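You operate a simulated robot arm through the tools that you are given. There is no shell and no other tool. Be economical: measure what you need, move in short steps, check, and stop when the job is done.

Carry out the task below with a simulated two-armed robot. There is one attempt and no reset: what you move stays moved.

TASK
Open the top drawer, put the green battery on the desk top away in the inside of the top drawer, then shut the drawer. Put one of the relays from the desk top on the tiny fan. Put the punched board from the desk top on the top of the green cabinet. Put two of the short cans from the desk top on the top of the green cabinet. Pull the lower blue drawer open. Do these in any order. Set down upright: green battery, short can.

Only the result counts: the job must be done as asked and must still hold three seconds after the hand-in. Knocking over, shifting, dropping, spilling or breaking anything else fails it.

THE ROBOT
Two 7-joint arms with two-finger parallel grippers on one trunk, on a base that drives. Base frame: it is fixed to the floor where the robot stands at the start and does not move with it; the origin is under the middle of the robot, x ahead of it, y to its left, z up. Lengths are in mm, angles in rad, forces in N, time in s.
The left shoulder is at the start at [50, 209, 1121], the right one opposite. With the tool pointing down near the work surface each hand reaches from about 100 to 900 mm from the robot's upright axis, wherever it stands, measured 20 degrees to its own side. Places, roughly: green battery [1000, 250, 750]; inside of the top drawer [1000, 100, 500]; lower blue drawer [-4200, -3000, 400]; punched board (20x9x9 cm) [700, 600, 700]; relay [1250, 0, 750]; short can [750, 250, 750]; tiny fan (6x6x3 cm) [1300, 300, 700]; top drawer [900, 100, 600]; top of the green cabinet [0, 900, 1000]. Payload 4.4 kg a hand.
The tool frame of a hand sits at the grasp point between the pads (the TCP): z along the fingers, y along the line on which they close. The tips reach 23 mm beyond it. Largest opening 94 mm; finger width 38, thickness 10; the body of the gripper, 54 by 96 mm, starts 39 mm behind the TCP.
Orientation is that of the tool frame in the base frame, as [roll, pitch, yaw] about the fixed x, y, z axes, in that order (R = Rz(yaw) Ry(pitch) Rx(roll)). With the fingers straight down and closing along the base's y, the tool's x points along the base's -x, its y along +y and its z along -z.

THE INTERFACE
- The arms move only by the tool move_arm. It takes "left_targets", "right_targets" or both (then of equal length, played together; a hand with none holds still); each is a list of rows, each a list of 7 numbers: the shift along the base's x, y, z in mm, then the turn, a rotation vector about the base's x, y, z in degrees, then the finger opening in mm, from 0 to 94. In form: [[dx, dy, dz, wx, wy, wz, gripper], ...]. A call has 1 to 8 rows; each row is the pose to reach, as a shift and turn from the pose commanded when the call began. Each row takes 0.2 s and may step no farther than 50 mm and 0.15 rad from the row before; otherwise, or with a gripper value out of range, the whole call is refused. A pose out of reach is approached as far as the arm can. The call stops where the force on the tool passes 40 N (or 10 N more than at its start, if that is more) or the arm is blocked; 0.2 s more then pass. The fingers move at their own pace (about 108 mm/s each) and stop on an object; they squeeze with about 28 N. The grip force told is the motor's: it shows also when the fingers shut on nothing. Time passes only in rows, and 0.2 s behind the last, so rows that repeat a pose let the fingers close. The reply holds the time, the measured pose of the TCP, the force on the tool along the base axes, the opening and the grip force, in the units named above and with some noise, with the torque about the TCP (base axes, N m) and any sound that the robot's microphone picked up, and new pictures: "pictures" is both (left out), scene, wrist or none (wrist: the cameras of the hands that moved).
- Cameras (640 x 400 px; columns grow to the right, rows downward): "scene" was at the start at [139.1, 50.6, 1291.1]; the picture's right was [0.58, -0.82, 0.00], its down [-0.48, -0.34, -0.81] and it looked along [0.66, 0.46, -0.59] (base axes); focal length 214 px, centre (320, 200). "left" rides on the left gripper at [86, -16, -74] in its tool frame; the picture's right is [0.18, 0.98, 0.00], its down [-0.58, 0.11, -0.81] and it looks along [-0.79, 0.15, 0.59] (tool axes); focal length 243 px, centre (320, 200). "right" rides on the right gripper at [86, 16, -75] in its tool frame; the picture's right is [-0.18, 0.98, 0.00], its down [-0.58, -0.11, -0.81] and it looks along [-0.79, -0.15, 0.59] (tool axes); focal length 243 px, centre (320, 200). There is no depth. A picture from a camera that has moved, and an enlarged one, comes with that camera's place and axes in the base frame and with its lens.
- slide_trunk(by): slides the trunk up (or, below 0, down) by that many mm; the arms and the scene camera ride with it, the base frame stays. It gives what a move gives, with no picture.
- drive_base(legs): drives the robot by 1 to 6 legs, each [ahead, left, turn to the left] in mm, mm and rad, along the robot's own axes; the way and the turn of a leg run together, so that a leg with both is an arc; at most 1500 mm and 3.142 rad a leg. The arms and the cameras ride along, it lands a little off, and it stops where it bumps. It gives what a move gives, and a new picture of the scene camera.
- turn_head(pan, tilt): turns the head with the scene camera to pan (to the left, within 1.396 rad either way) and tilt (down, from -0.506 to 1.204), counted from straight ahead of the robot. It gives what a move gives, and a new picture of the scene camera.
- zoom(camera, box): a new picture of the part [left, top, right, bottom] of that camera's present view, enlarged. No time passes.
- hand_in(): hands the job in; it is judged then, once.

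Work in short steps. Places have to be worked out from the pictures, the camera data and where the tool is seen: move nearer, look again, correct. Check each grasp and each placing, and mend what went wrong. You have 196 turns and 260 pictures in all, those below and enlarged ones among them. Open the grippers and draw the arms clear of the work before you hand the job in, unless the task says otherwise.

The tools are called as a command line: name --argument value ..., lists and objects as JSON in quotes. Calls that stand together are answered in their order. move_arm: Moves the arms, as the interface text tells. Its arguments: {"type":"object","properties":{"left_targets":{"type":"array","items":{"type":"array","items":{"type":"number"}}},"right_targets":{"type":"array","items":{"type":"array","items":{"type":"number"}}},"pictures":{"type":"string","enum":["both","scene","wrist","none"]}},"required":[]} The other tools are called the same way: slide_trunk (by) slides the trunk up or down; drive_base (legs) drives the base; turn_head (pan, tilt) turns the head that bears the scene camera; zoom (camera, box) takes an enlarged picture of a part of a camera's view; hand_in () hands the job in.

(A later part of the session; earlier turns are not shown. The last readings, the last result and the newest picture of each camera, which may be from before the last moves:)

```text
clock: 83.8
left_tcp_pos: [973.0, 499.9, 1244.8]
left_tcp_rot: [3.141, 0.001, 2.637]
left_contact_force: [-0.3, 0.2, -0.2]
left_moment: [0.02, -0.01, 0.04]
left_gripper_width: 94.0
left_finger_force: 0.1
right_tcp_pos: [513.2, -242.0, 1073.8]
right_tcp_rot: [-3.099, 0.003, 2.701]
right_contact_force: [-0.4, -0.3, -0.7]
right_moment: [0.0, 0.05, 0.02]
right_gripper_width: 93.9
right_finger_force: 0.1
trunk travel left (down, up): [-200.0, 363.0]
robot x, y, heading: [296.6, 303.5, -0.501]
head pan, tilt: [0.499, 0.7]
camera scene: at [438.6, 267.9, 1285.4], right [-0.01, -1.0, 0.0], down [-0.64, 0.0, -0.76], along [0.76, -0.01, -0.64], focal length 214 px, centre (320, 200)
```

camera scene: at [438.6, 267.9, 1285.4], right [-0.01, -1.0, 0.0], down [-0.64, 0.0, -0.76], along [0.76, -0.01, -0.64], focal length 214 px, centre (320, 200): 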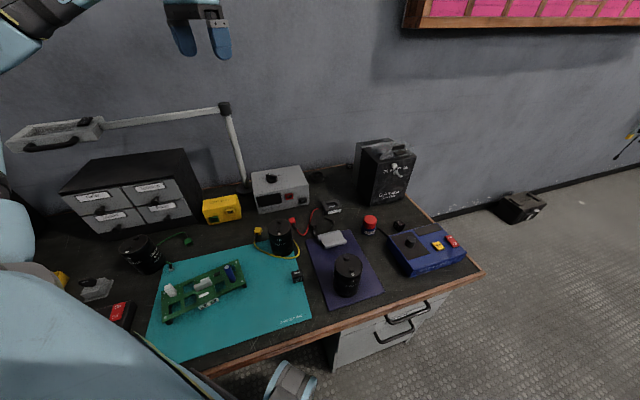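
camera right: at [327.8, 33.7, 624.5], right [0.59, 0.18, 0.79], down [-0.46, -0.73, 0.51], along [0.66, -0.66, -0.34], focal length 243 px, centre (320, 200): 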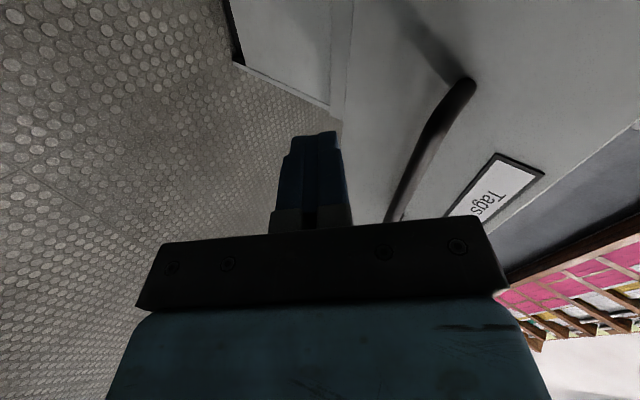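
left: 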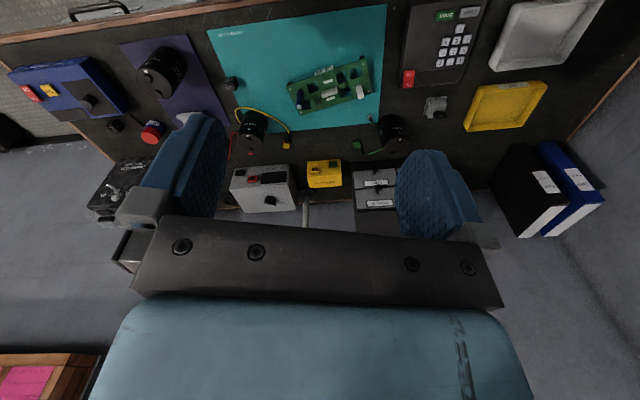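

I zoom on the teal-mat relay and the fan for orientation.

zoom --camera "scene" --box '[240, 160, 400, 300]'

move_arm --left_targets '[[-35, -25, -10, 0, 0, 7.65, 94], [-70, -50, -20, 0, 0, 15.3, 94], [-105, -75, -30, 0, 0, 22.95, 94], [-140, -100, -40, 0, 0, 30.6, 94], [-175, -120, -60, 0, 0, 38.25, 94], [-205, -135, -90, 0, 0, 45.9, 94], [-215, -145, -130, 0, 0, 45.9, 94], [-215, -150, -175, 0, 0, 45.9, 94]]' --pictures "none"

```text
2.86 times, centred on (320, 230) of scene
camera zoom: at [438.6, 267.9, 1285.4], right [-0.01, -1.0, 0.0], down [-0.64, 0.0, -0.76], along [0.76, -0.01, -0.64], focal length 613 px, centre (320, 114)
```

zoom: 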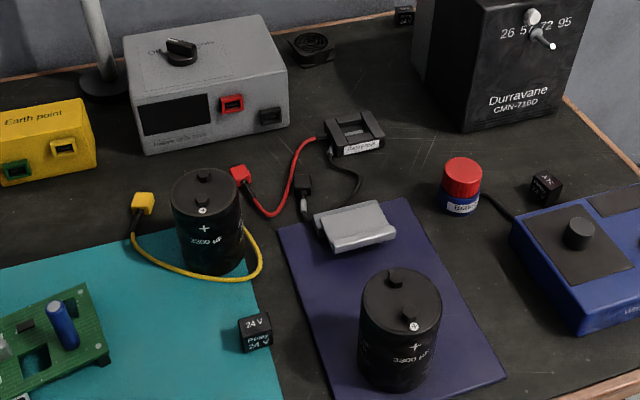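

```text
clock: 85.6
left_tcp_pos: [760.9, 349.4, 1069.2]
left_tcp_rot: [-3.139, -0.002, -2.846]
left_contact_force: [0.9, 0.9, -0.3]
left_moment: [0.02, 0.01, -0.01]
left_gripper_width: 94.3
left_finger_force: 0.0
right_tcp_pos: [512.9, -241.4, 1074.6]
right_tcp_rot: [-3.101, 0.002, 2.703]
right_contact_force: [-0.1, -0.6, 0.3]
right_moment: [0.01, 0.01, 0.01]
right_gripper_width: 94.1
right_finger_force: 0.1
trunk travel left (down, up): [-200.0, 363.0]
robot x, y, heading: [297.6, 301.3, -0.506]
head pan, tilt: [0.499, 0.7]
```

Lower over the relay with the left hand for a wrist view.

move_arm --left_targets '[[0, -5, -45, 0, 0, 0, 70], [0, -12, -90, 0, 0, 0, 60], [0, -22, -135, 0, 0, 0, 60], [0, -22, -180, 0, 0, 0, 60]]' --pictures "both"

```text
clock: 86.6
left_tcp_pos: [760.3, 329.7, 890.7]
left_tcp_rot: [-3.141, -0.001, -2.846]
left_contact_force: [-0.7, 0.9, -1.1]
left_moment: [-0.02, 0.02, -0.04]
left_gripper_width: 60.0
left_finger_force: 0.0
right_tcp_pos: [511.6, -241.2, 1075.7]
right_tcp_rot: [-3.096, 0.004, 2.701]
right_contact_force: [-0.9, 0.5, 0.3]
right_moment: [-0.02, 0.0, -0.01]
right_gripper_width: 94.0
right_finger_force: 0.0
trunk travel left (down, up): [-200.0, 363.0]
robot x, y, heading: [291.9, 297.8, -0.503]
head pan, tilt: [0.499, 0.7]
camera scene: at [438.9, 268.7, 1285.5], right [-0.01, -1.0, 0.0], down [-0.64, 0.0, -0.76], along [0.76, -0.01, -0.64], focal length 214 px, centre (320, 200)
camera left: at [681.1, 288.5, 965.4], right [-0.46, 0.89, 0.0], down [0.52, 0.28, 0.81], along [0.72, 0.37, -0.59], focal length 243 px, centre (320, 200)
```

scene: 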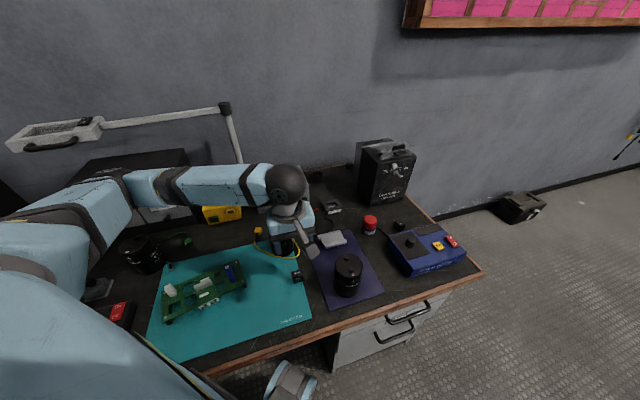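
left: 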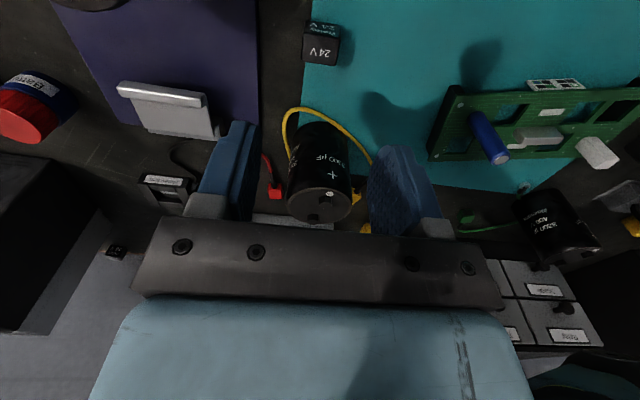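

zoom --camera "left" --box '[270, 0, 390, 75]'

```text
5.33 times, centred on (330, 38) of left
camera zoom: at [681.1, 288.5, 965.4], right [-0.46, 0.89, 0.0], down [0.52, 0.28, 0.81], along [0.72, 0.37, -0.59], focal length 1294 px, centre (267, 1067)
```

zoom: 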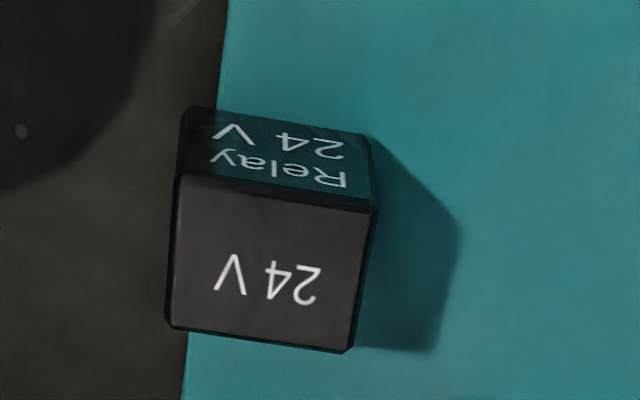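

The relay is aligned with the gripper (≈29×21 mm, centre (758,327)). I descend with a 50 mm opening.

move_arm --left_targets '[[-2, -3, -45, 0, 0, 0, 50], [-2, -3, -85, 0, 0, 0, 50], [-2, -3, -115, 0, 0, 0, 50], [-2, -3, -130, 0, 0, 0, 50]]' --pictures "wrist"

```text
clock: 87.6
left_tcp_pos: [758.6, 324.7, 760.1]
left_tcp_rot: [-3.14, 0.001, -2.844]
left_contact_force: [-0.8, -0.8, -0.2]
left_moment: [-0.01, 0.03, 0.01]
left_gripper_width: 50.0
left_finger_force: 0.1
right_tcp_pos: [512.0, -241.8, 1074.1]
right_tcp_rot: [-3.098, 0.004, 2.702]
right_contact_force: [0.2, -0.2, -0.3]
right_moment: [0.0, 0.0, -0.01]
right_gripper_width: 94.0
right_finger_force: 0.1
trunk travel left (down, up): [-200.0, 363.0]
robot x, y, heading: [296.1, 298.2, -0.506]
head pan, tilt: [0.499, 0.7]
camera left: at [679.8, 285.3, 835.1], right [-0.46, 0.89, 0.0], down [0.52, 0.27, 0.81], along [0.72, 0.37, -0.59], focal length 243 px, centre (320, 200)
```

left: 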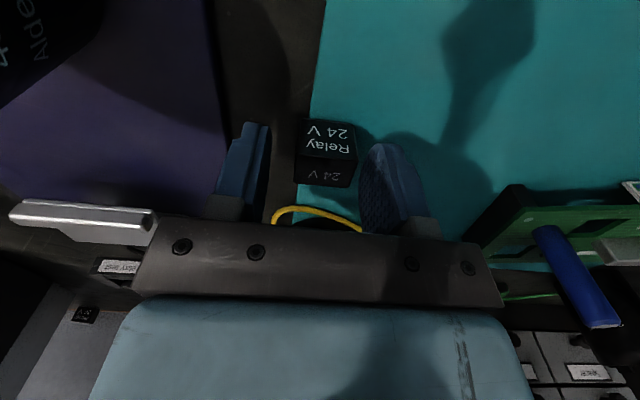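

Relay sits between the fingers. Close and lift.

move_arm --left_targets '[[0, 0, 0, 0, 0, 0, 25], [0, 0, 0, 0, 0, 0, 15], [0, 0, 0, 0, 0, 0, 15], [0, 0, 20, 0, 0, 0, 15], [0, 0, 65, 0, 0, 0, 15], [0, 0, 110, 0, 0, 0, 15], [0, 0, 155, 0, 0, 0, 15], [0, 0, 200, 0, 0, 0, 15]]' --pictures "wrist"

```text
clock: 89.4
left_tcp_pos: [757.2, 325.6, 960.7]
left_tcp_rot: [-3.141, -0.001, -2.847]
left_contact_force: [-0.2, 0.4, 0.2]
left_moment: [0.01, -0.01, 0.01]
left_gripper_width: 28.7
left_finger_force: 27.8
right_tcp_pos: [511.7, -243.2, 1074.4]
right_tcp_rot: [-3.099, 0.004, 2.702]
right_contact_force: [1.1, 0.6, -0.6]
right_moment: [-0.01, -0.01, 0.0]
right_gripper_width: 94.1
right_finger_force: 0.1
trunk travel left (down, up): [-200.0, 363.0]
robot x, y, heading: [296.0, 303.8, -0.504]
head pan, tilt: [0.499, 0.7]
camera left: at [678.7, 284.5, 1034.2], right [-0.46, 0.89, 0.0], down [0.52, 0.27, 0.81], along [0.72, 0.37, -0.59], focal length 243 px, centre (320, 200)
```

left: 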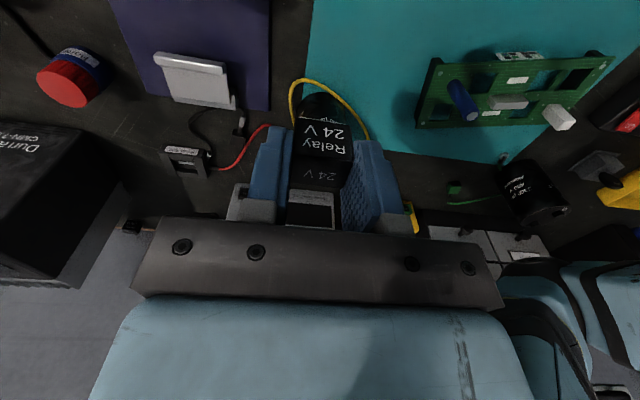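

Relay held. I bring the base ~75 mm closer (world +x) so the fan is comfortably in reach.

drive_base --legs '[[66, 36, 0]]'

move_arm --left_targets '[[45, -7, 0, 0, 0, 0, 15], [90, -14, 0, 0, 0, 0, 15], [135, -21, 0, 0, 0, 0, 15], [180, -28, 0, 0, 0, 0, 15], [225, -35, 0, 0, 0, 0, 15], [270, -42, 0, 0, 0, 0, 15], [300, -48, 0, 0, 0, 0, 15], [330, -53, 0, 0, 0, 0, 15]]' --pictures "both"

```text
clock: 90.2
left_tcp_pos: [765.2, 325.1, 961.8]
left_tcp_rot: [3.141, 0.006, -2.84]
left_contact_force: [-0.4, 0.4, -1.5]
left_moment: [0.0, -0.02, 0.02]
left_gripper_width: 28.9
left_finger_force: 28.0
right_tcp_pos: [520.8, -244.9, 1074.7]
right_tcp_rot: [-3.103, 0.007, 2.706]
right_contact_force: [-0.4, 0.3, 0.0]
right_moment: [-0.03, 0.0, -0.02]
right_gripper_width: 94.0
right_finger_force: 0.0
trunk travel left (down, up): [-200.0, 363.0]
robot x, y, heading: [303.1, 298.3, -0.502]
head pan, tilt: [0.499, 0.7]
stopped in leg 1: the robot was blocked; the commanded pose is now the measured one
camera scene: at [444.0, 265.5, 1286.3], right [0.0, -1.0, 0.0], down [-0.64, 0.0, -0.77], along [0.77, 0.0, -0.64], focal length 214 px, centre (320, 200)
```

scene: 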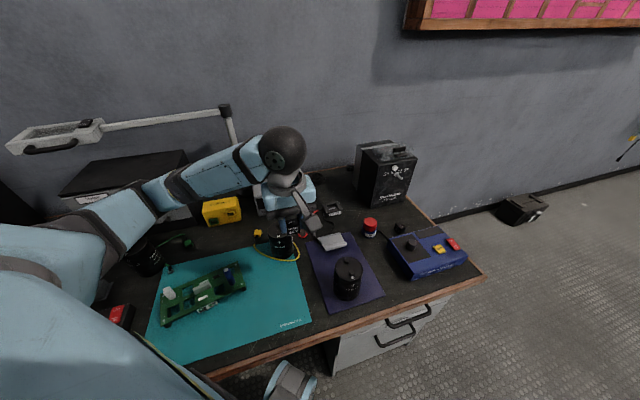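

```text
clock: 92.0
left_tcp_pos: [1093.8, 270.3, 964.3]
left_tcp_rot: [-3.141, 0.006, -2.844]
left_contact_force: [-0.8, -0.6, -0.7]
left_moment: [0.04, 0.02, 0.0]
left_gripper_width: 28.6
left_finger_force: 28.1
right_tcp_pos: [519.8, -243.5, 1074.9]
right_tcp_rot: [-3.104, 0.009, 2.708]
right_contact_force: [-0.1, -1.1, 0.2]
right_moment: [0.01, 0.0, -0.01]
right_gripper_width: 94.0
right_finger_force: 0.1
trunk travel left (down, up): [-200.0, 363.0]
robot x, y, heading: [306.1, 298.6, -0.499]
head pan, tilt: [0.499, 0.7]
camera scene: at [443.1, 265.5, 1286.1], right [0.0, -1.0, 0.0], down [-0.64, 0.0, -0.77], along [0.77, 0.0, -0.64], focal length 214 px, centre (320, 200)
camera left: at [1015.5, 229.6, 1038.3], right [-0.47, 0.88, 0.0], down [0.52, 0.28, 0.81], along [0.72, 0.38, -0.59], focal length 243 px, centre (320, 200)
```

scene: 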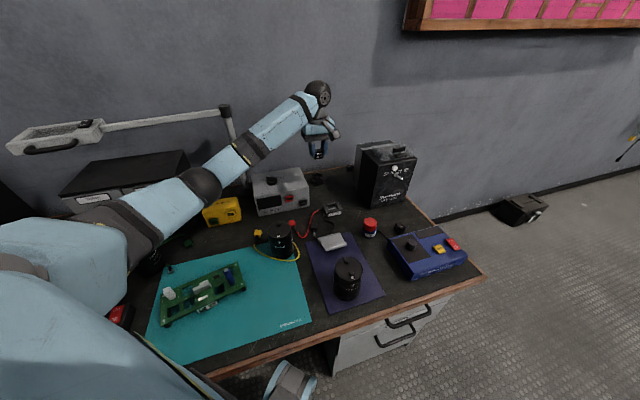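
left: 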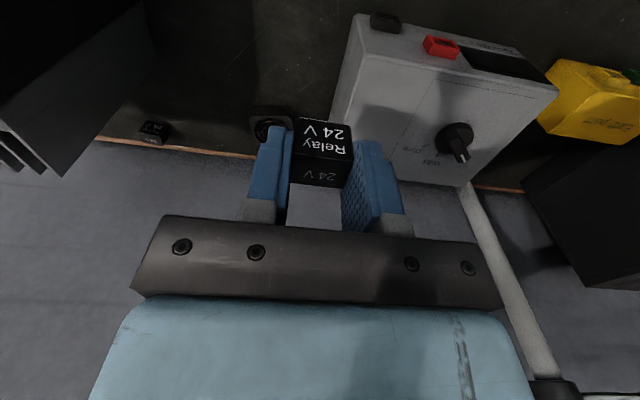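

The base touched the desk; the fan is at the edge of reach. I retract and raise the hand, back off a little, and turn the robot side-on so the left shoulder comes nearer the desk.

move_arm --left_targets '[[-30, 5, 30, 0, 0, 0, 15], [-65, 10, 60, 0, 0, 0, 15], [-100, 15, 90, 0, 0, 0, 15], [-135, 20, 120, 0, 0, 0, 15], [-170, 20, 145, 0, 0, 0, 15], [-215, 20, 145, 0, 0, 0, 15], [-260, 20, 145, 0, 0, 0, 15]]' --pictures "none"

drive_base --legs '[[-30, -10, 0], [0, 0, -0.77]]'

```text
clock: 93.6
left_tcp_pos: [832.9, 292.4, 1107.2]
left_tcp_rot: [-3.141, 0.008, -2.841]
left_contact_force: [0.6, -0.4, -0.1]
left_moment: [-0.03, 0.01, -0.01]
left_gripper_width: 28.8
left_finger_force: 27.9
right_tcp_pos: [520.6, -243.2, 1075.8]
right_tcp_rot: [-3.106, 0.008, 2.705]
right_contact_force: [-0.2, 1.4, 0.9]
right_moment: [0.0, -0.02, 0.03]
right_gripper_width: 94.0
right_finger_force: 0.1
trunk travel left (down, up): [-200.0, 363.0]
robot x, y, heading: [305.9, 299.0, -0.502]
head pan, tilt: [0.499, 0.7]
```

```text
clock: 96.5
left_tcp_pos: [650.1, -72.4, 1104.6]
left_tcp_rot: [-3.142, 0.0, 2.667]
left_contact_force: [0.5, 0.2, -0.2]
left_moment: [0.02, -0.05, 0.01]
left_gripper_width: 29.0
left_finger_force: 28.1
right_tcp_pos: [51.7, -235.6, 1074.2]
right_tcp_rot: [-3.099, 0.002, 1.931]
right_contact_force: [-0.6, 0.4, -0.8]
right_moment: [-0.01, 0.03, 0.0]
right_gripper_width: 94.0
right_finger_force: 0.1
trunk travel left (down, up): [-200.0, 363.0]
robot x, y, heading: [274.3, 304.5, -1.277]
head pan, tilt: [0.499, 0.7]
camera scene: at [354.4, 181.1, 1285.4], right [-0.7, -0.71, 0.0], down [-0.46, 0.45, -0.77], along [0.55, -0.54, -0.64], focal length 214 px, centre (320, 200)
```

scene: 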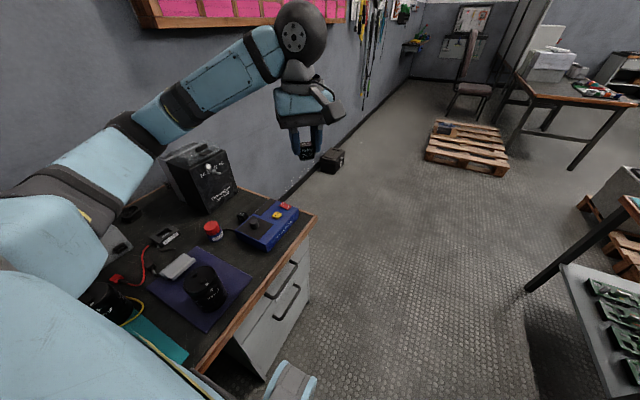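

Side-on now. I drive 60 mm left (toward the desk), then swing the left hand over to the fan with the tool turned back to the desk alignment.

drive_base --legs '[[0, 60, 0]]'

turn_head --pan 1.35 --tilt 0.55

```text
clock: 97.7
left_tcp_pos: [708.7, -54.5, 1104.8]
left_tcp_rot: [-3.14, 0.0, 2.667]
left_contact_force: [0.3, -0.3, -0.6]
left_moment: [0.02, 0.01, 0.01]
left_gripper_width: 28.6
left_finger_force: 27.9
right_tcp_pos: [110.7, -217.5, 1074.2]
right_tcp_rot: [-3.099, 0.003, 1.932]
right_contact_force: [0.3, -0.2, 0.5]
right_moment: [-0.02, 0.03, 0.01]
right_gripper_width: 93.8
right_finger_force: 0.1
trunk travel left (down, up): [-200.0, 363.0]
robot x, y, heading: [329.7, 324.8, -1.279]
head pan, tilt: [0.499, 0.7]
camera scene: at [412.5, 198.7, 1285.4], right [-0.7, -0.71, 0.0], down [-0.46, 0.45, -0.76], along [0.54, -0.54, -0.64], focal length 214 px, centre (320, 200)
```

scene: 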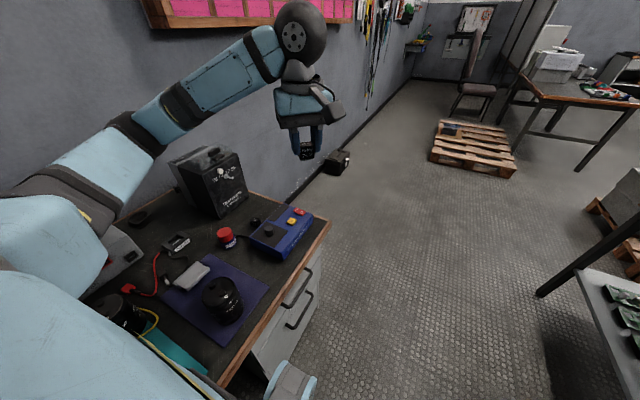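

```text
clock: 98.9
left_tcp_pos: [709.0, -55.3, 1105.4]
left_tcp_rot: [3.14, 0.0, 2.668]
left_contact_force: [0.3, -0.6, 0.3]
left_moment: [0.06, 0.0, 0.02]
left_gripper_width: 28.7
left_finger_force: 27.7
right_tcp_pos: [110.6, -219.7, 1074.9]
right_tcp_rot: [-3.099, 0.005, 1.931]
right_contact_force: [-0.4, -0.3, -0.8]
right_moment: [-0.01, 0.01, 0.02]
right_gripper_width: 93.9
right_finger_force: 0.0
trunk travel left (down, up): [-200.0, 363.0]
robot x, y, heading: [335.4, 321.8, -1.276]
head pan, tilt: [1.349, 0.55]
camera scene: at [441.1, 264.6, 1298.6], right [0.07, -1.0, 0.0], down [-0.52, -0.04, -0.85], along [0.85, 0.06, -0.52], focal length 214 px, centre (320, 200)
```

scene: 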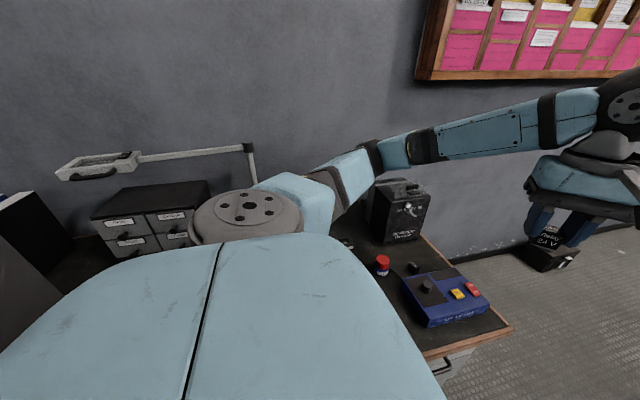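

Swing the left hand over toward the fan at height, in two calls.

move_arm --left_targets '[[35, 23, 0, 0, 0, 3.15, 15], [70, 46, 0, 0, 0, 6.3, 15], [105, 70, 0, 0, 0, 9.45, 15], [140, 93, 0, 0, 0, 12.6, 15], [175, 116, 0, 0, 0, 15.75, 15], [210, 140, 0, 0, 0, 18.9, 15], [245, 163, 0, 0, 0, 22.05, 15]]' --pictures "none"

move_arm --left_targets '[[35, 23, 0, 0, 0, 3.15, 15], [70, 46, 0, 0, 0, 6.3, 15], [105, 70, 0, 0, 0, 9.45, 15], [140, 93, 0, 0, 0, 12.6, 15], [170, 116, -20, 0, 0, 15.75, 15], [195, 140, -50, 0, 0, 18.9, 15], [220, 163, -85, 0, 0, 22.05, 15]]' --pictures "both"

```text
clock: 100.5
left_tcp_pos: [953.5, 108.2, 1105.4]
left_tcp_rot: [-3.141, 0.001, 3.054]
left_contact_force: [0.3, -0.1, 0.2]
left_moment: [-0.01, -0.02, -0.02]
left_gripper_width: 28.8
left_finger_force: 27.9
right_tcp_pos: [110.9, -217.5, 1074.4]
right_tcp_rot: [-3.1, 0.003, 1.932]
right_contact_force: [0.5, 0.6, -0.3]
right_moment: [-0.03, 0.0, 0.0]
right_gripper_width: 94.0
right_finger_force: 0.1
trunk travel left (down, up): [-200.0, 363.0]
robot x, y, heading: [332.0, 321.9, -1.276]
head pan, tilt: [1.349, 0.55]
```

```text
clock: 102.1
left_tcp_pos: [1174.7, 271.0, 1018.7]
left_tcp_rot: [3.14, 0.0, -2.846]
left_contact_force: [0.5, 0.2, -0.9]
left_moment: [-0.02, -0.01, 0.03]
left_gripper_width: 28.8
left_finger_force: 28.1
right_tcp_pos: [110.5, -218.6, 1074.6]
right_tcp_rot: [-3.1, 0.003, 1.932]
right_contact_force: [0.0, -0.3, 0.1]
right_moment: [0.01, 0.0, 0.01]
right_gripper_width: 94.1
right_finger_force: 0.0
trunk travel left (down, up): [-200.0, 363.0]
robot x, y, heading: [331.9, 322.0, -1.276]
head pan, tilt: [1.349, 0.55]
camera scene: at [442.2, 264.9, 1298.5], right [0.07, -1.0, 0.0], down [-0.52, -0.04, -0.85], along [0.85, 0.06, -0.52], focal length 214 px, centre (320, 200)
camera left: at [1096.2, 229.7, 1094.6], right [-0.46, 0.89, 0.0], down [0.53, 0.27, 0.81], along [0.71, 0.37, -0.59], focal length 243 px, centre (320, 200)
```

scene: 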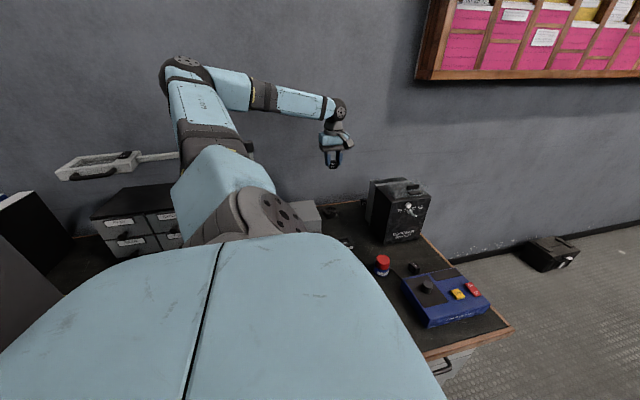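
left: 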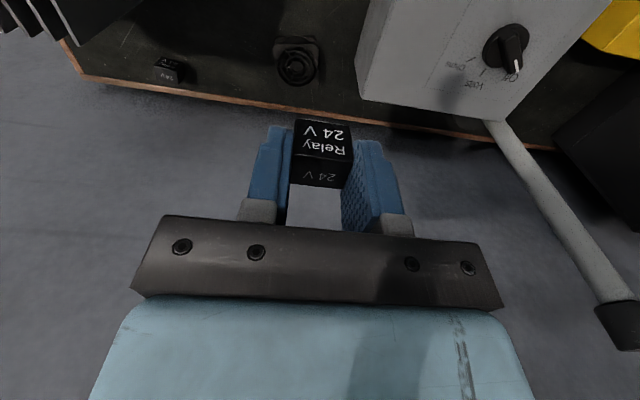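

I zoom the wrist view on the fan.

zoom --camera "left" --box '[230, 20, 370, 110]'

```text
4.44 times, centred on (300, 65) of left
camera zoom: at [1096.2, 229.7, 1094.6], right [-0.46, 0.89, 0.0], down [0.53, 0.27, 0.81], along [0.71, 0.37, -0.59], focal length 1078 px, centre (409, 800)
```

zoom: 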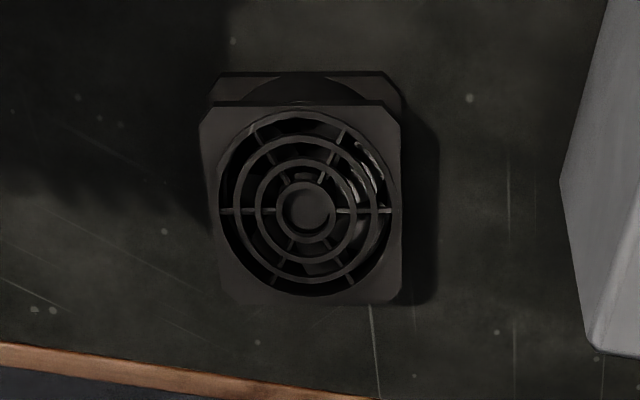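

Fan top centre ≈(1245,274,760). Move above it and lower to z≈825.

move_arm --left_targets '[[30, 1, -30, 0, 0, 0, 15], [60, 2, -60, 0, 0, 0, 15], [71, 3, -105, 0, 0, 0, 15], [71, 3, -150, 0, 0, 0, 15], [71, 3, -193, 0, 0, 0, 15]]' --pictures "wrist"

```text
clock: 103.3
left_tcp_pos: [1245.3, 272.9, 826.0]
left_tcp_rot: [3.141, -0.001, -2.847]
left_contact_force: [0.6, -1.1, -0.5]
left_moment: [0.0, 0.03, -0.02]
left_gripper_width: 28.7
left_finger_force: 27.9
right_tcp_pos: [111.4, -219.0, 1075.2]
right_tcp_rot: [-3.099, 0.001, 1.932]
right_contact_force: [-0.1, 0.3, -0.3]
right_moment: [0.0, 0.03, 0.01]
right_gripper_width: 94.3
right_finger_force: 0.0
trunk travel left (down, up): [-200.0, 363.0]
robot x, y, heading: [332.5, 324.6, -1.278]
head pan, tilt: [1.349, 0.55]
camera left: at [1166.4, 232.3, 900.8], right [-0.46, 0.89, 0.0], down [0.53, 0.27, 0.81], along [0.71, 0.37, -0.59], focal length 243 px, centre (320, 200)
```

left: 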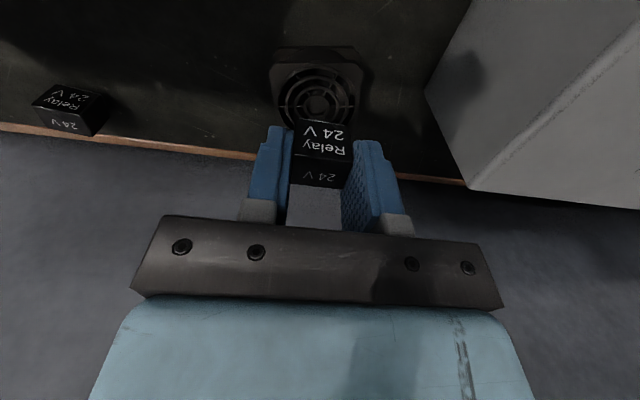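

Aligned within 3 mm. Lower in small steps to contact.

move_arm --left_targets '[[-2, -1, -18, 0, 0, 0, 15], [-2, -1, -28, 0, 0, 0, 15], [-2, -1, -33, 0, 0, 0, 15], [-2, -1, -36, 0, 0, 0, 15]]' --pictures "wrist"

```text
clock: 104.3
left_tcp_pos: [1243.2, 271.7, 790.5]
left_tcp_rot: [-3.141, -0.001, -2.846]
left_contact_force: [0.1, -0.9, -0.6]
left_moment: [0.0, 0.01, -0.01]
left_gripper_width: 28.9
left_finger_force: 27.2
right_tcp_pos: [111.1, -219.0, 1073.8]
right_tcp_rot: [-3.099, 0.004, 1.932]
right_contact_force: [0.2, 0.3, 0.1]
right_moment: [0.02, 0.0, 0.02]
right_gripper_width: 94.2
right_finger_force: 0.0
trunk travel left (down, up): [-200.0, 363.0]
robot x, y, heading: [331.3, 319.7, -1.28]
head pan, tilt: [1.349, 0.55]
camera left: at [1164.3, 231.8, 864.8], right [-0.46, 0.89, 0.0], down [0.52, 0.27, 0.81], along [0.72, 0.37, -0.59], focal length 243 px, centre (320, 200)
```

left: 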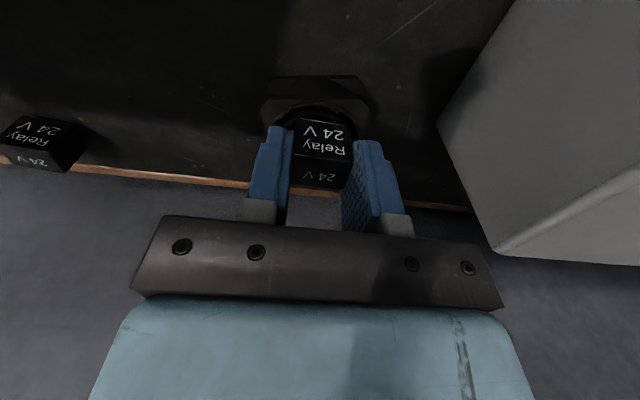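

No contact yet; a few millimetres more.

move_arm --left_targets '[[0, 0, -2, 0, 0, 0, 15], [0, 0, -4, 0, 0, 0, 15]]' --pictures "none"

```text
clock: 104.9
left_tcp_pos: [1242.6, 273.2, 787.7]
left_tcp_rot: [-3.138, 0.001, -2.848]
left_contact_force: [0.2, 0.4, -0.3]
left_moment: [0.03, 0.0, 0.01]
left_gripper_width: 28.7
left_finger_force: 27.9
right_tcp_pos: [109.5, -218.5, 1074.6]
right_tcp_rot: [-3.1, 0.004, 1.932]
right_contact_force: [0.3, -0.5, -0.2]
right_moment: [0.04, 0.0, 0.02]
right_gripper_width: 93.9
right_finger_force: 0.1
trunk travel left (down, up): [-200.0, 363.0]
robot x, y, heading: [332.5, 321.2, -1.279]
head pan, tilt: [1.349, 0.55]
```

move_arm --left_targets '[[0, 0, -2, 0, 0, 0, 15], [0, 0, -4, 0, 0, 0, 15]]' --pictures "none"

```text
clock: 105.5
left_tcp_pos: [1242.1, 272.3, 782.4]
left_tcp_rot: [3.141, 0.001, -2.846]
left_contact_force: [0.1, 0.4, 0.1]
left_moment: [-0.01, 0.01, 0.02]
left_gripper_width: 29.0
left_finger_force: 27.6
right_tcp_pos: [110.0, -219.4, 1073.9]
right_tcp_rot: [-3.1, 0.003, 1.933]
right_contact_force: [0.4, -0.9, -0.3]
right_moment: [-0.02, 0.01, 0.0]
right_gripper_width: 94.1
right_finger_force: 0.1
trunk travel left (down, up): [-200.0, 363.0]
robot x, y, heading: [335.0, 322.8, -1.277]
head pan, tilt: [1.349, 0.55]
```

move_arm --left_targets '[[0, 0, -2, 0, 0, 0, 15], [0, 0, -4, 0, 0, 0, 15]]' --pictures "wrist"

```text
clock: 106.1
left_tcp_pos: [1242.3, 273.7, 782.5]
left_tcp_rot: [-3.139, 0.003, -2.846]
left_contact_force: [1.7, 1.4, 14.7]
left_moment: [0.03, -0.05, -0.01]
left_gripper_width: 28.8
left_finger_force: 27.4
right_tcp_pos: [107.8, -218.6, 1073.5]
right_tcp_rot: [-3.101, 0.003, 1.932]
right_contact_force: [0.7, 0.6, -0.4]
right_moment: [-0.02, -0.01, 0.02]
right_gripper_width: 94.0
right_finger_force: 0.1
trunk travel left (down, up): [-200.0, 363.0]
robot x, y, heading: [331.4, 322.3, -1.28]
head pan, tilt: [1.349, 0.55]
camera left: at [1163.5, 232.3, 856.1], right [-0.46, 0.89, 0.0], down [0.52, 0.28, 0.81], along [0.72, 0.37, -0.59], focal length 243 px, centre (320, 200)
```

left: 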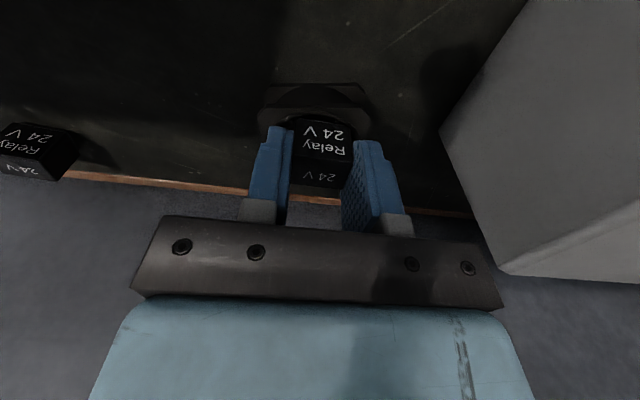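

Contact (15 N) at z≈782. Ease off, release and rise.

move_arm --left_targets '[[0, 0, 2, 0, 0, 0, 15], [0, 0, 2, 0, 0, 0, 36], [0, 0, 2, 0, 0, 0, 50], [0, 0, 2, 0, 0, 0, 50], [0, 0, 25, 0, 0, 0, 50], [0, 0, 65, 0, 0, 0, 50], [0, 0, 105, 0, 0, 0, 50]]' --pictures "wrist"

```text
clock: 107.7
left_tcp_pos: [1241.2, 271.3, 884.2]
left_tcp_rot: [3.141, 0.002, -2.846]
left_contact_force: [0.1, 0.0, -0.3]
left_moment: [0.0, -0.01, 0.02]
left_gripper_width: 50.0
left_finger_force: 0.2
right_tcp_pos: [109.6, -218.9, 1072.9]
right_tcp_rot: [-3.102, 0.003, 1.932]
right_contact_force: [0.2, -0.5, 0.4]
right_moment: [-0.01, 0.04, -0.05]
right_gripper_width: 94.3
right_finger_force: 0.1
trunk travel left (down, up): [-200.0, 363.0]
robot x, y, heading: [332.1, 321.4, -1.286]
head pan, tilt: [1.349, 0.55]
camera left: at [1163.2, 232.2, 958.2], right [-0.46, 0.89, 0.0], down [0.52, 0.27, 0.81], along [0.72, 0.37, -0.59], focal length 243 px, centre (320, 200)
```

left: 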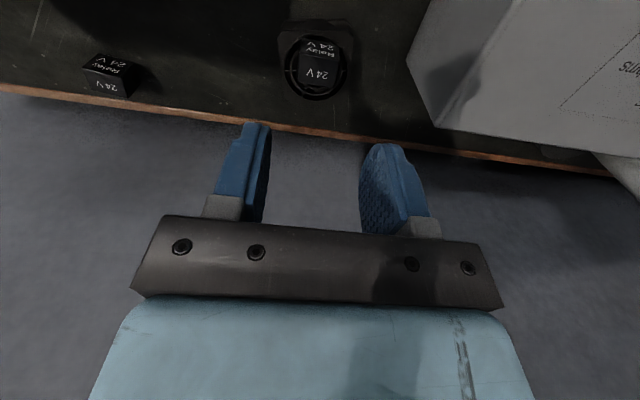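

The relay sits flat on the fan. Next I retract the left arm high and near, then turn the robot to face the desk for the cans.

move_arm --left_targets '[[-10, 0, 45, 0, 0, 0, 60], [-20, 0, 90, 0, 0, 0, 94], [-50, -5, 125, 0, 0, 0, 94], [-90, -12, 150, 0, 0, 0, 94], [-130, -20, 175, 0, 0, 0, 94], [-175, -30, 190, 0, 0, 0, 94], [-220, -40, 200, 0, 0, 0, 94], [-265, -50, 210, 0, 0, 0, 94]]' --pictures "none"

move_arm --left_targets '[[-45, -10, 0, 0, 0, -4, 94], [-90, -20, 0, 0, 0, -8, 94], [-135, -30, 0, 0, 0, -12, 94], [-180, -40, 0, 0, 0, -16, 94]]' --pictures "scene"

```text
clock: 109.5
left_tcp_pos: [975.6, 222.6, 1095.3]
left_tcp_rot: [-3.141, 0.001, -2.846]
left_contact_force: [-1.3, 0.0, -0.2]
left_moment: [0.0, -0.03, -0.02]
left_gripper_width: 94.0
left_finger_force: 0.0
right_tcp_pos: [108.2, -218.9, 1075.2]
right_tcp_rot: [-3.1, 0.003, 1.932]
right_contact_force: [-0.8, -0.2, 0.8]
right_moment: [-0.02, -0.03, 0.0]
right_gripper_width: 94.0
right_finger_force: 0.0
trunk travel left (down, up): [-200.0, 363.0]
robot x, y, heading: [332.3, 322.0, -1.279]
head pan, tilt: [1.349, 0.55]
```

```text
clock: 110.5
left_tcp_pos: [802.7, 177.3, 1098.7]
left_tcp_rot: [3.138, -0.001, -3.127]
left_contact_force: [1.0, 0.0, 0.4]
left_moment: [0.01, 0.02, -0.01]
left_gripper_width: 94.1
left_finger_force: 0.0
left hand out of reach, approached as far as the arm can: row 4
right_tcp_pos: [110.2, -219.4, 1074.5]
right_tcp_rot: [-3.101, 0.0, 1.931]
right_contact_force: [-0.3, 0.2, -0.3]
right_moment: [0.0, -0.02, -0.02]
right_gripper_width: 94.0
right_finger_force: 0.1
trunk travel left (down, up): [-200.0, 363.0]
robot x, y, heading: [332.7, 324.9, -1.276]
head pan, tilt: [1.349, 0.55]
camera scene: at [441.0, 263.2, 1298.5], right [0.07, -1.0, 0.0], down [-0.52, -0.04, -0.85], along [0.85, 0.06, -0.52], focal length 214 px, centre (320, 200)
```

scene: 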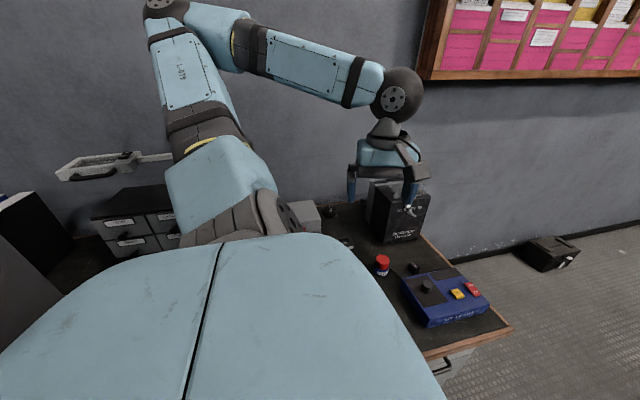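

Back off from the desk, move toward (270,130), and turn to face the desk.

drive_base --legs '[[0, -117, 0], [168, 0, 0], [0, 0, 1.572]]'

turn_head --pan 0.0 --tilt 0.75

```text
clock: 117.0
left_tcp_pos: [412.5, 600.0, 1099.5]
left_tcp_rot: [3.139, -0.001, -1.555]
left_contact_force: [-0.5, -0.8, -0.2]
left_moment: [-0.01, -0.03, 0.02]
left_gripper_width: 93.9
left_finger_force: 0.0
right_tcp_pos: [811.5, -90.9, 1074.4]
right_tcp_rot: [-3.1, 0.004, -2.779]
right_contact_force: [-0.6, -0.1, 0.3]
right_moment: [0.0, 0.04, 0.02]
right_gripper_width: 93.9
right_finger_force: 0.1
trunk travel left (down, up): [-200.0, 363.0]
robot x, y, heading: [268.5, 130.3, 0.295]
head pan, tilt: [1.349, 0.55]
camera scene: at [327.7, 239.6, 1298.6], right [1.0, 0.07, 0.0], down [0.04, -0.52, -0.85], along [-0.06, 0.85, -0.52], focal length 214 px, centre (320, 200)
```

scene: 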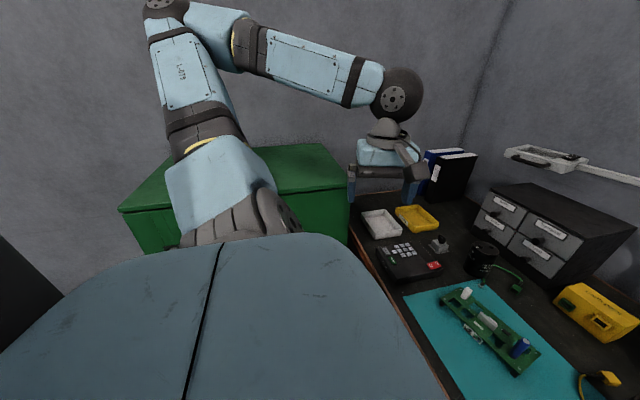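

```text
clock: 118.5
left_tcp_pos: [414.3, 600.7, 1099.5]
left_tcp_rot: [3.141, -0.002, -1.556]
left_contact_force: [0.6, -0.2, -0.9]
left_moment: [-0.01, 0.01, 0.03]
left_gripper_width: 94.1
left_finger_force: 0.0
right_tcp_pos: [811.1, -91.5, 1073.5]
right_tcp_rot: [-3.098, 0.004, -2.78]
right_contact_force: [-0.2, 0.1, 0.2]
right_moment: [0.0, 0.02, -0.01]
right_gripper_width: 94.2
right_finger_force: 0.1
trunk travel left (down, up): [-200.0, 363.0]
robot x, y, heading: [267.5, 129.0, 0.29]
head pan, tilt: [0.0, 0.75]
camera scene: at [413.5, 174.1, 1281.2], right [0.29, -0.96, 0.0], down [-0.65, -0.2, -0.73], along [0.7, 0.21, -0.68], focal length 214 px, centre (320, 200)
```

scene: 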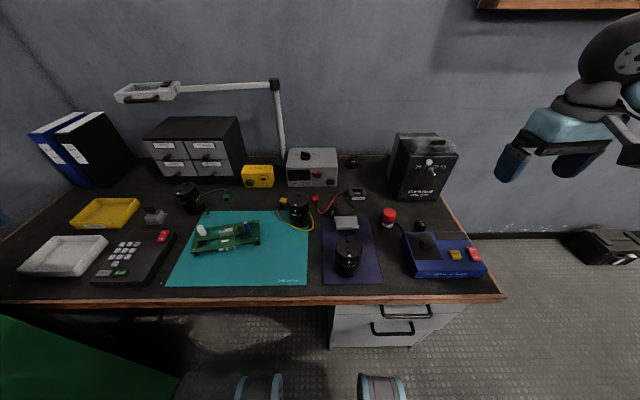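

Good frontal view. I enlarge the two nearest cans.

zoom --camera "scene" --box '[260, 180, 400, 290]'

zoom --camera "scene" --box '[140, 150, 280, 260]'

```text
3.64 times, centred on (330, 235) of scene
camera zoom: at [413.5, 174.1, 1281.2], right [0.29, -0.96, 0.0], down [-0.65, -0.2, -0.73], along [0.7, 0.21, -0.68], focal length 780 px, centre (284, 73)
```

zoom: 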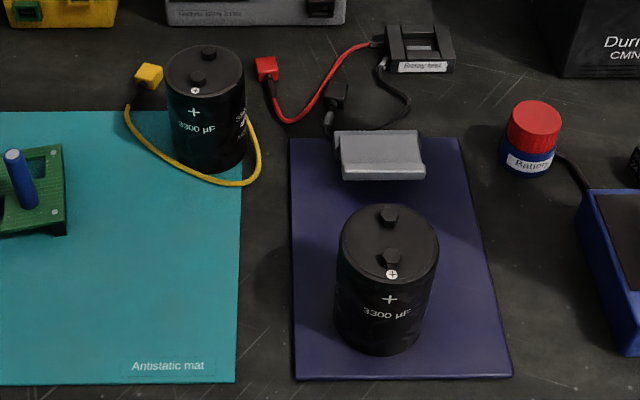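

```text
3.64 times, centred on (210, 205) of scene
camera zoom: at [413.5, 174.1, 1281.2], right [0.29, -0.96, 0.0], down [-0.65, -0.2, -0.73], along [0.7, 0.21, -0.68], focal length 780 px, centre (720, 182)
```

zoom: 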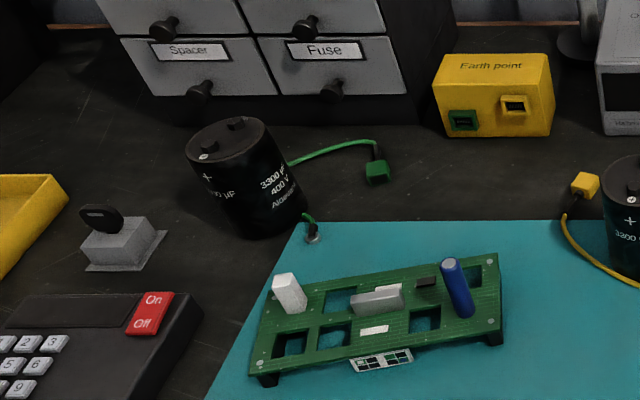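

Purple-mat can ≈(739,190), middle can ≈(864,382); both ≈70 mm dia, 92 mm tall. I move the right hand above the purple-mat can.

move_arm --right_targets '[[-10, 40, -20, 0.4, 0.15, -0.6, 94], [-20, 80, -40, 0.8, 0.3, -1.2, 94], [-30, 120, -60, 1.2, 0.45, -1.8, 94], [-40, 160, -80, 1.6, 0.6, -2.4, 94], [-50, 200, -100, 2.0, 0.75, -3.0, 94], [-62, 240, -120, 2.34, 0.88, -3.8, 94], [-72, 281, -140, 2.34, 0.88, -3.8, 94]]' --pictures "wrist"

```text
clock: 120.1
left_tcp_pos: [414.2, 602.0, 1099.4]
left_tcp_rot: [3.14, -0.004, -1.557]
left_contact_force: [-0.1, 0.7, -0.1]
left_moment: [-0.02, 0.0, 0.03]
left_gripper_width: 93.9
left_finger_force: 0.2
right_tcp_pos: [737.1, 191.0, 932.6]
right_tcp_rot: [3.141, 0.001, -2.847]
right_contact_force: [0.3, 0.7, 0.1]
right_moment: [-0.02, 0.04, 0.01]
right_gripper_width: 93.9
right_finger_force: 0.1
trunk travel left (down, up): [-200.0, 363.0]
robot x, y, heading: [263.8, 134.8, 0.292]
head pan, tilt: [0.0, 0.75]
camera right: at [650.0, 181.2, 1008.0], right [-0.11, 0.99, 0.0], down [0.59, 0.06, 0.81], along [0.8, 0.09, -0.59], focal length 243 px, centre (320, 200)
```

right: 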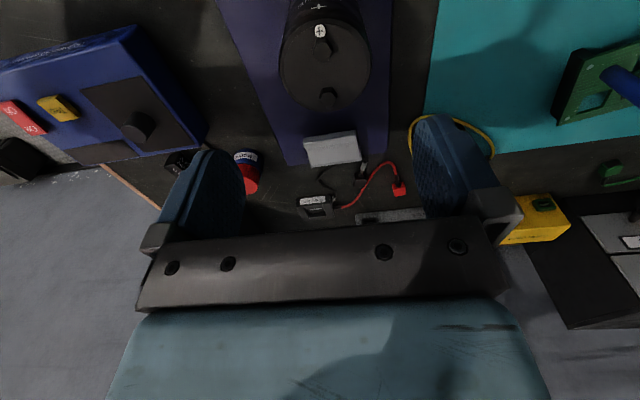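

Can centre ≈(736,195). Lower to z≈870 and re-check.

move_arm --right_targets '[[-1, 3, -30, 0, 0, 0, 94], [-1, 3, -62, 0, 0, 0, 94]]' --pictures "wrist"

```text
clock: 120.7
left_tcp_pos: [414.7, 600.3, 1100.0]
left_tcp_rot: [3.138, -0.004, -1.554]
left_contact_force: [0.3, -1.6, -0.7]
left_moment: [-0.02, -0.01, 0.02]
left_gripper_width: 94.0
left_finger_force: 0.1
right_tcp_pos: [736.3, 192.3, 872.5]
right_tcp_rot: [3.139, -0.001, -2.847]
right_contact_force: [0.7, -0.1, 0.3]
right_moment: [0.03, 0.01, -0.05]
right_gripper_width: 93.9
right_finger_force: 0.2
trunk travel left (down, up): [-200.0, 363.0]
robot x, y, heading: [268.0, 131.6, 0.296]
head pan, tilt: [0.0, 0.75]
camera right: at [651.1, 183.0, 946.4], right [-0.11, 0.99, 0.0], down [0.59, 0.06, 0.81], along [0.8, 0.09, -0.59], focal length 243 px, centre (320, 200)
```

right: 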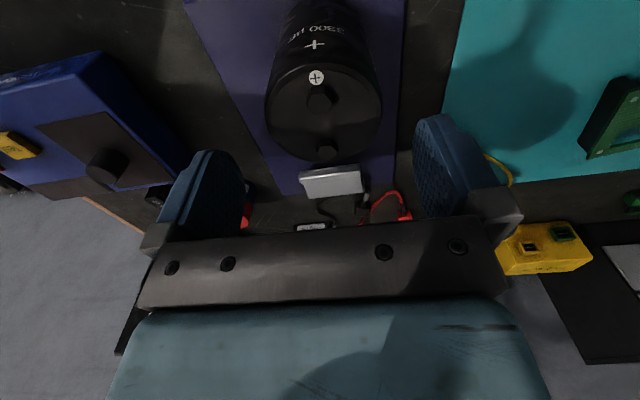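

Centred within 2 mm. Descend to z≈800 and grasp.

move_arm --right_targets '[[0, 2, -30, 0, 0, 0, 94], [0, 2, -55, 0, 0, 0, 94], [0, 2, -72, 0, 0, 0, 94]]' --pictures "none"

move_arm --right_targets '[[0, 0, 0, 0, 0, 0, 75], [0, 0, 0, 0, 0, 0, 55], [0, 0, 0, 0, 0, 0, 50]]' --pictures "wrist"

```text
clock: 121.5
left_tcp_pos: [413.4, 600.9, 1099.3]
left_tcp_rot: [3.139, -0.002, -1.555]
left_contact_force: [0.4, 0.4, 0.1]
left_moment: [-0.01, 0.01, -0.01]
left_gripper_width: 94.1
left_finger_force: 0.2
right_tcp_pos: [738.3, 193.6, 800.0]
right_tcp_rot: [3.14, 0.003, -2.847]
right_contact_force: [-0.6, 0.2, -0.4]
right_moment: [-0.03, 0.02, -0.01]
right_gripper_width: 93.9
right_finger_force: 0.0
trunk travel left (down, up): [-200.0, 363.0]
robot x, y, heading: [270.1, 132.2, 0.294]
head pan, tilt: [0.0, 0.75]
```

```text
clock: 122.3
left_tcp_pos: [414.1, 602.2, 1099.6]
left_tcp_rot: [3.137, 0.0, -1.555]
left_contact_force: [0.2, -0.5, -0.6]
left_moment: [-0.01, -0.03, 0.01]
left_gripper_width: 94.1
left_finger_force: 0.1
right_tcp_pos: [738.2, 194.2, 798.7]
right_tcp_rot: [3.138, 0.001, -2.847]
right_contact_force: [0.0, -0.6, 0.5]
right_moment: [-0.2, -0.08, -0.03]
right_gripper_width: 69.2
right_finger_force: 28.1
trunk travel left (down, up): [-200.0, 363.0]
robot x, y, heading: [267.9, 131.8, 0.297]
head pan, tilt: [0.0, 0.75]
camera right: at [651.4, 183.4, 874.6], right [-0.11, 0.99, 0.0], down [0.59, 0.06, 0.81], along [0.8, 0.09, -0.59], focal length 243 px, centre (320, 200)
```

right: 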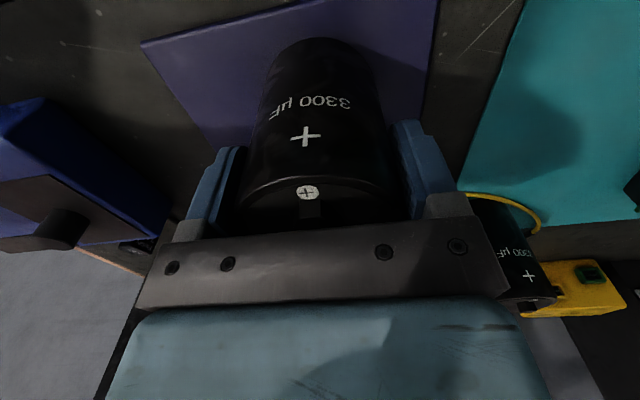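

Grasped (69 mm). Lift straight up and retreat to the right side.

move_arm --right_targets '[[0, 0, 20, 0, 0, 0, 50], [0, 0, 60, 0, 0, 0, 50], [0, 0, 105, 0, 0, 0, 50], [0, 0, 150, 0, 0, 0, 50], [-10, -20, 190, 0, 0, 0, 50], [-20, -55, 220, 0, 0, 0, 50], [-30, -95, 240, 0, 0, 0, 50], [-40, -140, 250, 0, 0, 0, 50]]' --pictures "scene"

```text
clock: 124.1
left_tcp_pos: [414.1, 599.4, 1100.4]
left_tcp_rot: [3.14, 0.001, -1.555]
left_contact_force: [0.7, -0.5, 0.6]
left_moment: [0.06, 0.02, 0.0]
left_gripper_width: 94.0
left_finger_force: 0.1
right_tcp_pos: [700.8, 52.8, 1051.7]
right_tcp_rot: [3.139, 0.001, -2.848]
right_contact_force: [-0.1, -0.2, -5.1]
right_moment: [0.03, 0.0, 0.02]
right_gripper_width: 69.0
right_finger_force: 27.7
trunk travel left (down, up): [-200.0, 363.0]
robot x, y, heading: [268.8, 131.4, 0.299]
head pan, tilt: [0.0, 0.75]
camera scene: at [413.6, 172.1, 1281.3], right [0.29, -0.96, 0.0], down [-0.65, -0.2, -0.73], along [0.7, 0.21, -0.68], focal length 214 px, centre (320, 200)
```

scene: 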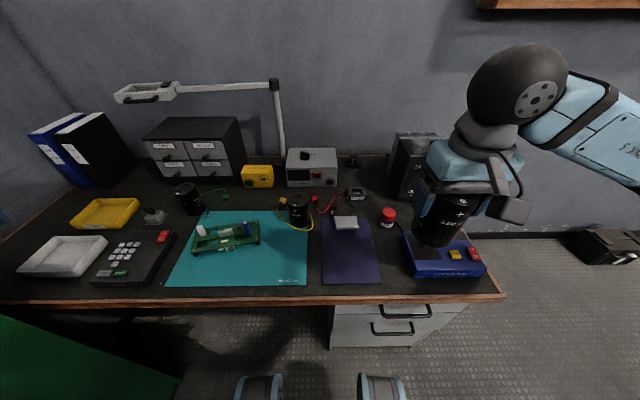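

Can held well. Now the left hand goes over the middle can at (864,382), turning to the desk alignment.

move_arm --left_targets '[[37, -18, 0, 0, 0, -6.2, 94], [74, -36, 0, 0, 0, -12.4, 94], [111, -54, 0, 0, 0, -18.6, 94], [148, -72, 0, 0, 0, -24.8, 94], [185, -90, 0, 0, 0, -31, 94], [222, -108, 0, 0, 0, -37, 94]]' --pictures "none"

move_arm --left_targets '[[37, -18, -20, 0, 0, -6.2, 94], [74, -36, -40, 0, 0, -12.4, 94], [111, -54, -65, 0, 0, -18.6, 94], [148, -72, -90, 0, 0, -24.8, 94], [185, -90, -115, 0, 0, -31, 94], [222, -108, -140, 0, 0, -36.9, 94], [225, -110, -170, 0, 0, -36.9, 94]]' --pictures "wrist"

```text
clock: 125.5
left_tcp_pos: [639.2, 492.7, 1097.1]
left_tcp_rot: [3.138, -0.003, -2.202]
left_contact_force: [0.4, 0.7, -0.7]
left_moment: [0.01, -0.01, 0.02]
left_gripper_width: 94.0
left_finger_force: 0.1
right_tcp_pos: [703.3, 54.7, 1050.1]
right_tcp_rot: [3.138, -0.001, -2.848]
right_contact_force: [1.0, 0.4, -5.0]
right_moment: [-0.01, 0.02, -0.04]
right_gripper_width: 68.9
right_finger_force: 28.2
trunk travel left (down, up): [-200.0, 363.0]
robot x, y, heading: [269.3, 128.4, 0.291]
head pan, tilt: [0.0, 0.75]
```

```text
clock: 127.1
left_tcp_pos: [773.3, 462.9, 975.0]
left_tcp_rot: [3.139, -0.003, -2.846]
left_contact_force: [-0.4, -0.6, -0.3]
left_moment: [-0.01, 0.0, -0.02]
left_gripper_width: 94.1
left_finger_force: 0.1
left hand out of reach, approached as far as the arm can: row 4, 5, 6, 7
right_tcp_pos: [701.2, 54.8, 1050.1]
right_tcp_rot: [3.14, 0.001, -2.846]
right_contact_force: [-0.7, 0.4, -4.4]
right_moment: [0.0, -0.01, 0.02]
right_gripper_width: 68.8
right_finger_force: 28.4
trunk travel left (down, up): [-200.0, 363.0]
robot x, y, heading: [266.3, 132.6, 0.296]
head pan, tilt: [0.0, 0.75]
camera left: at [695.4, 421.4, 1050.2], right [-0.46, 0.89, 0.0], down [0.53, 0.27, 0.81], along [0.71, 0.37, -0.59], focal length 243 px, centre (320, 200)
```

left: 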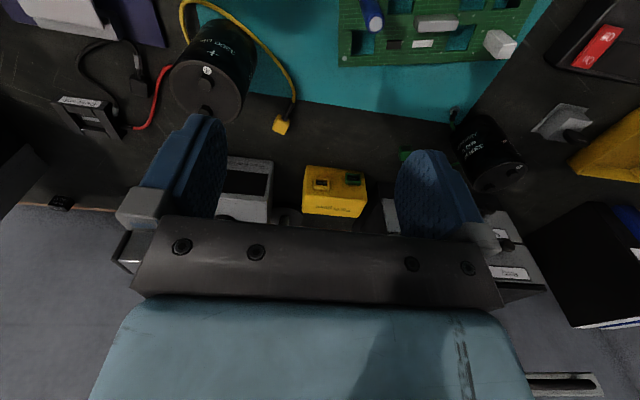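

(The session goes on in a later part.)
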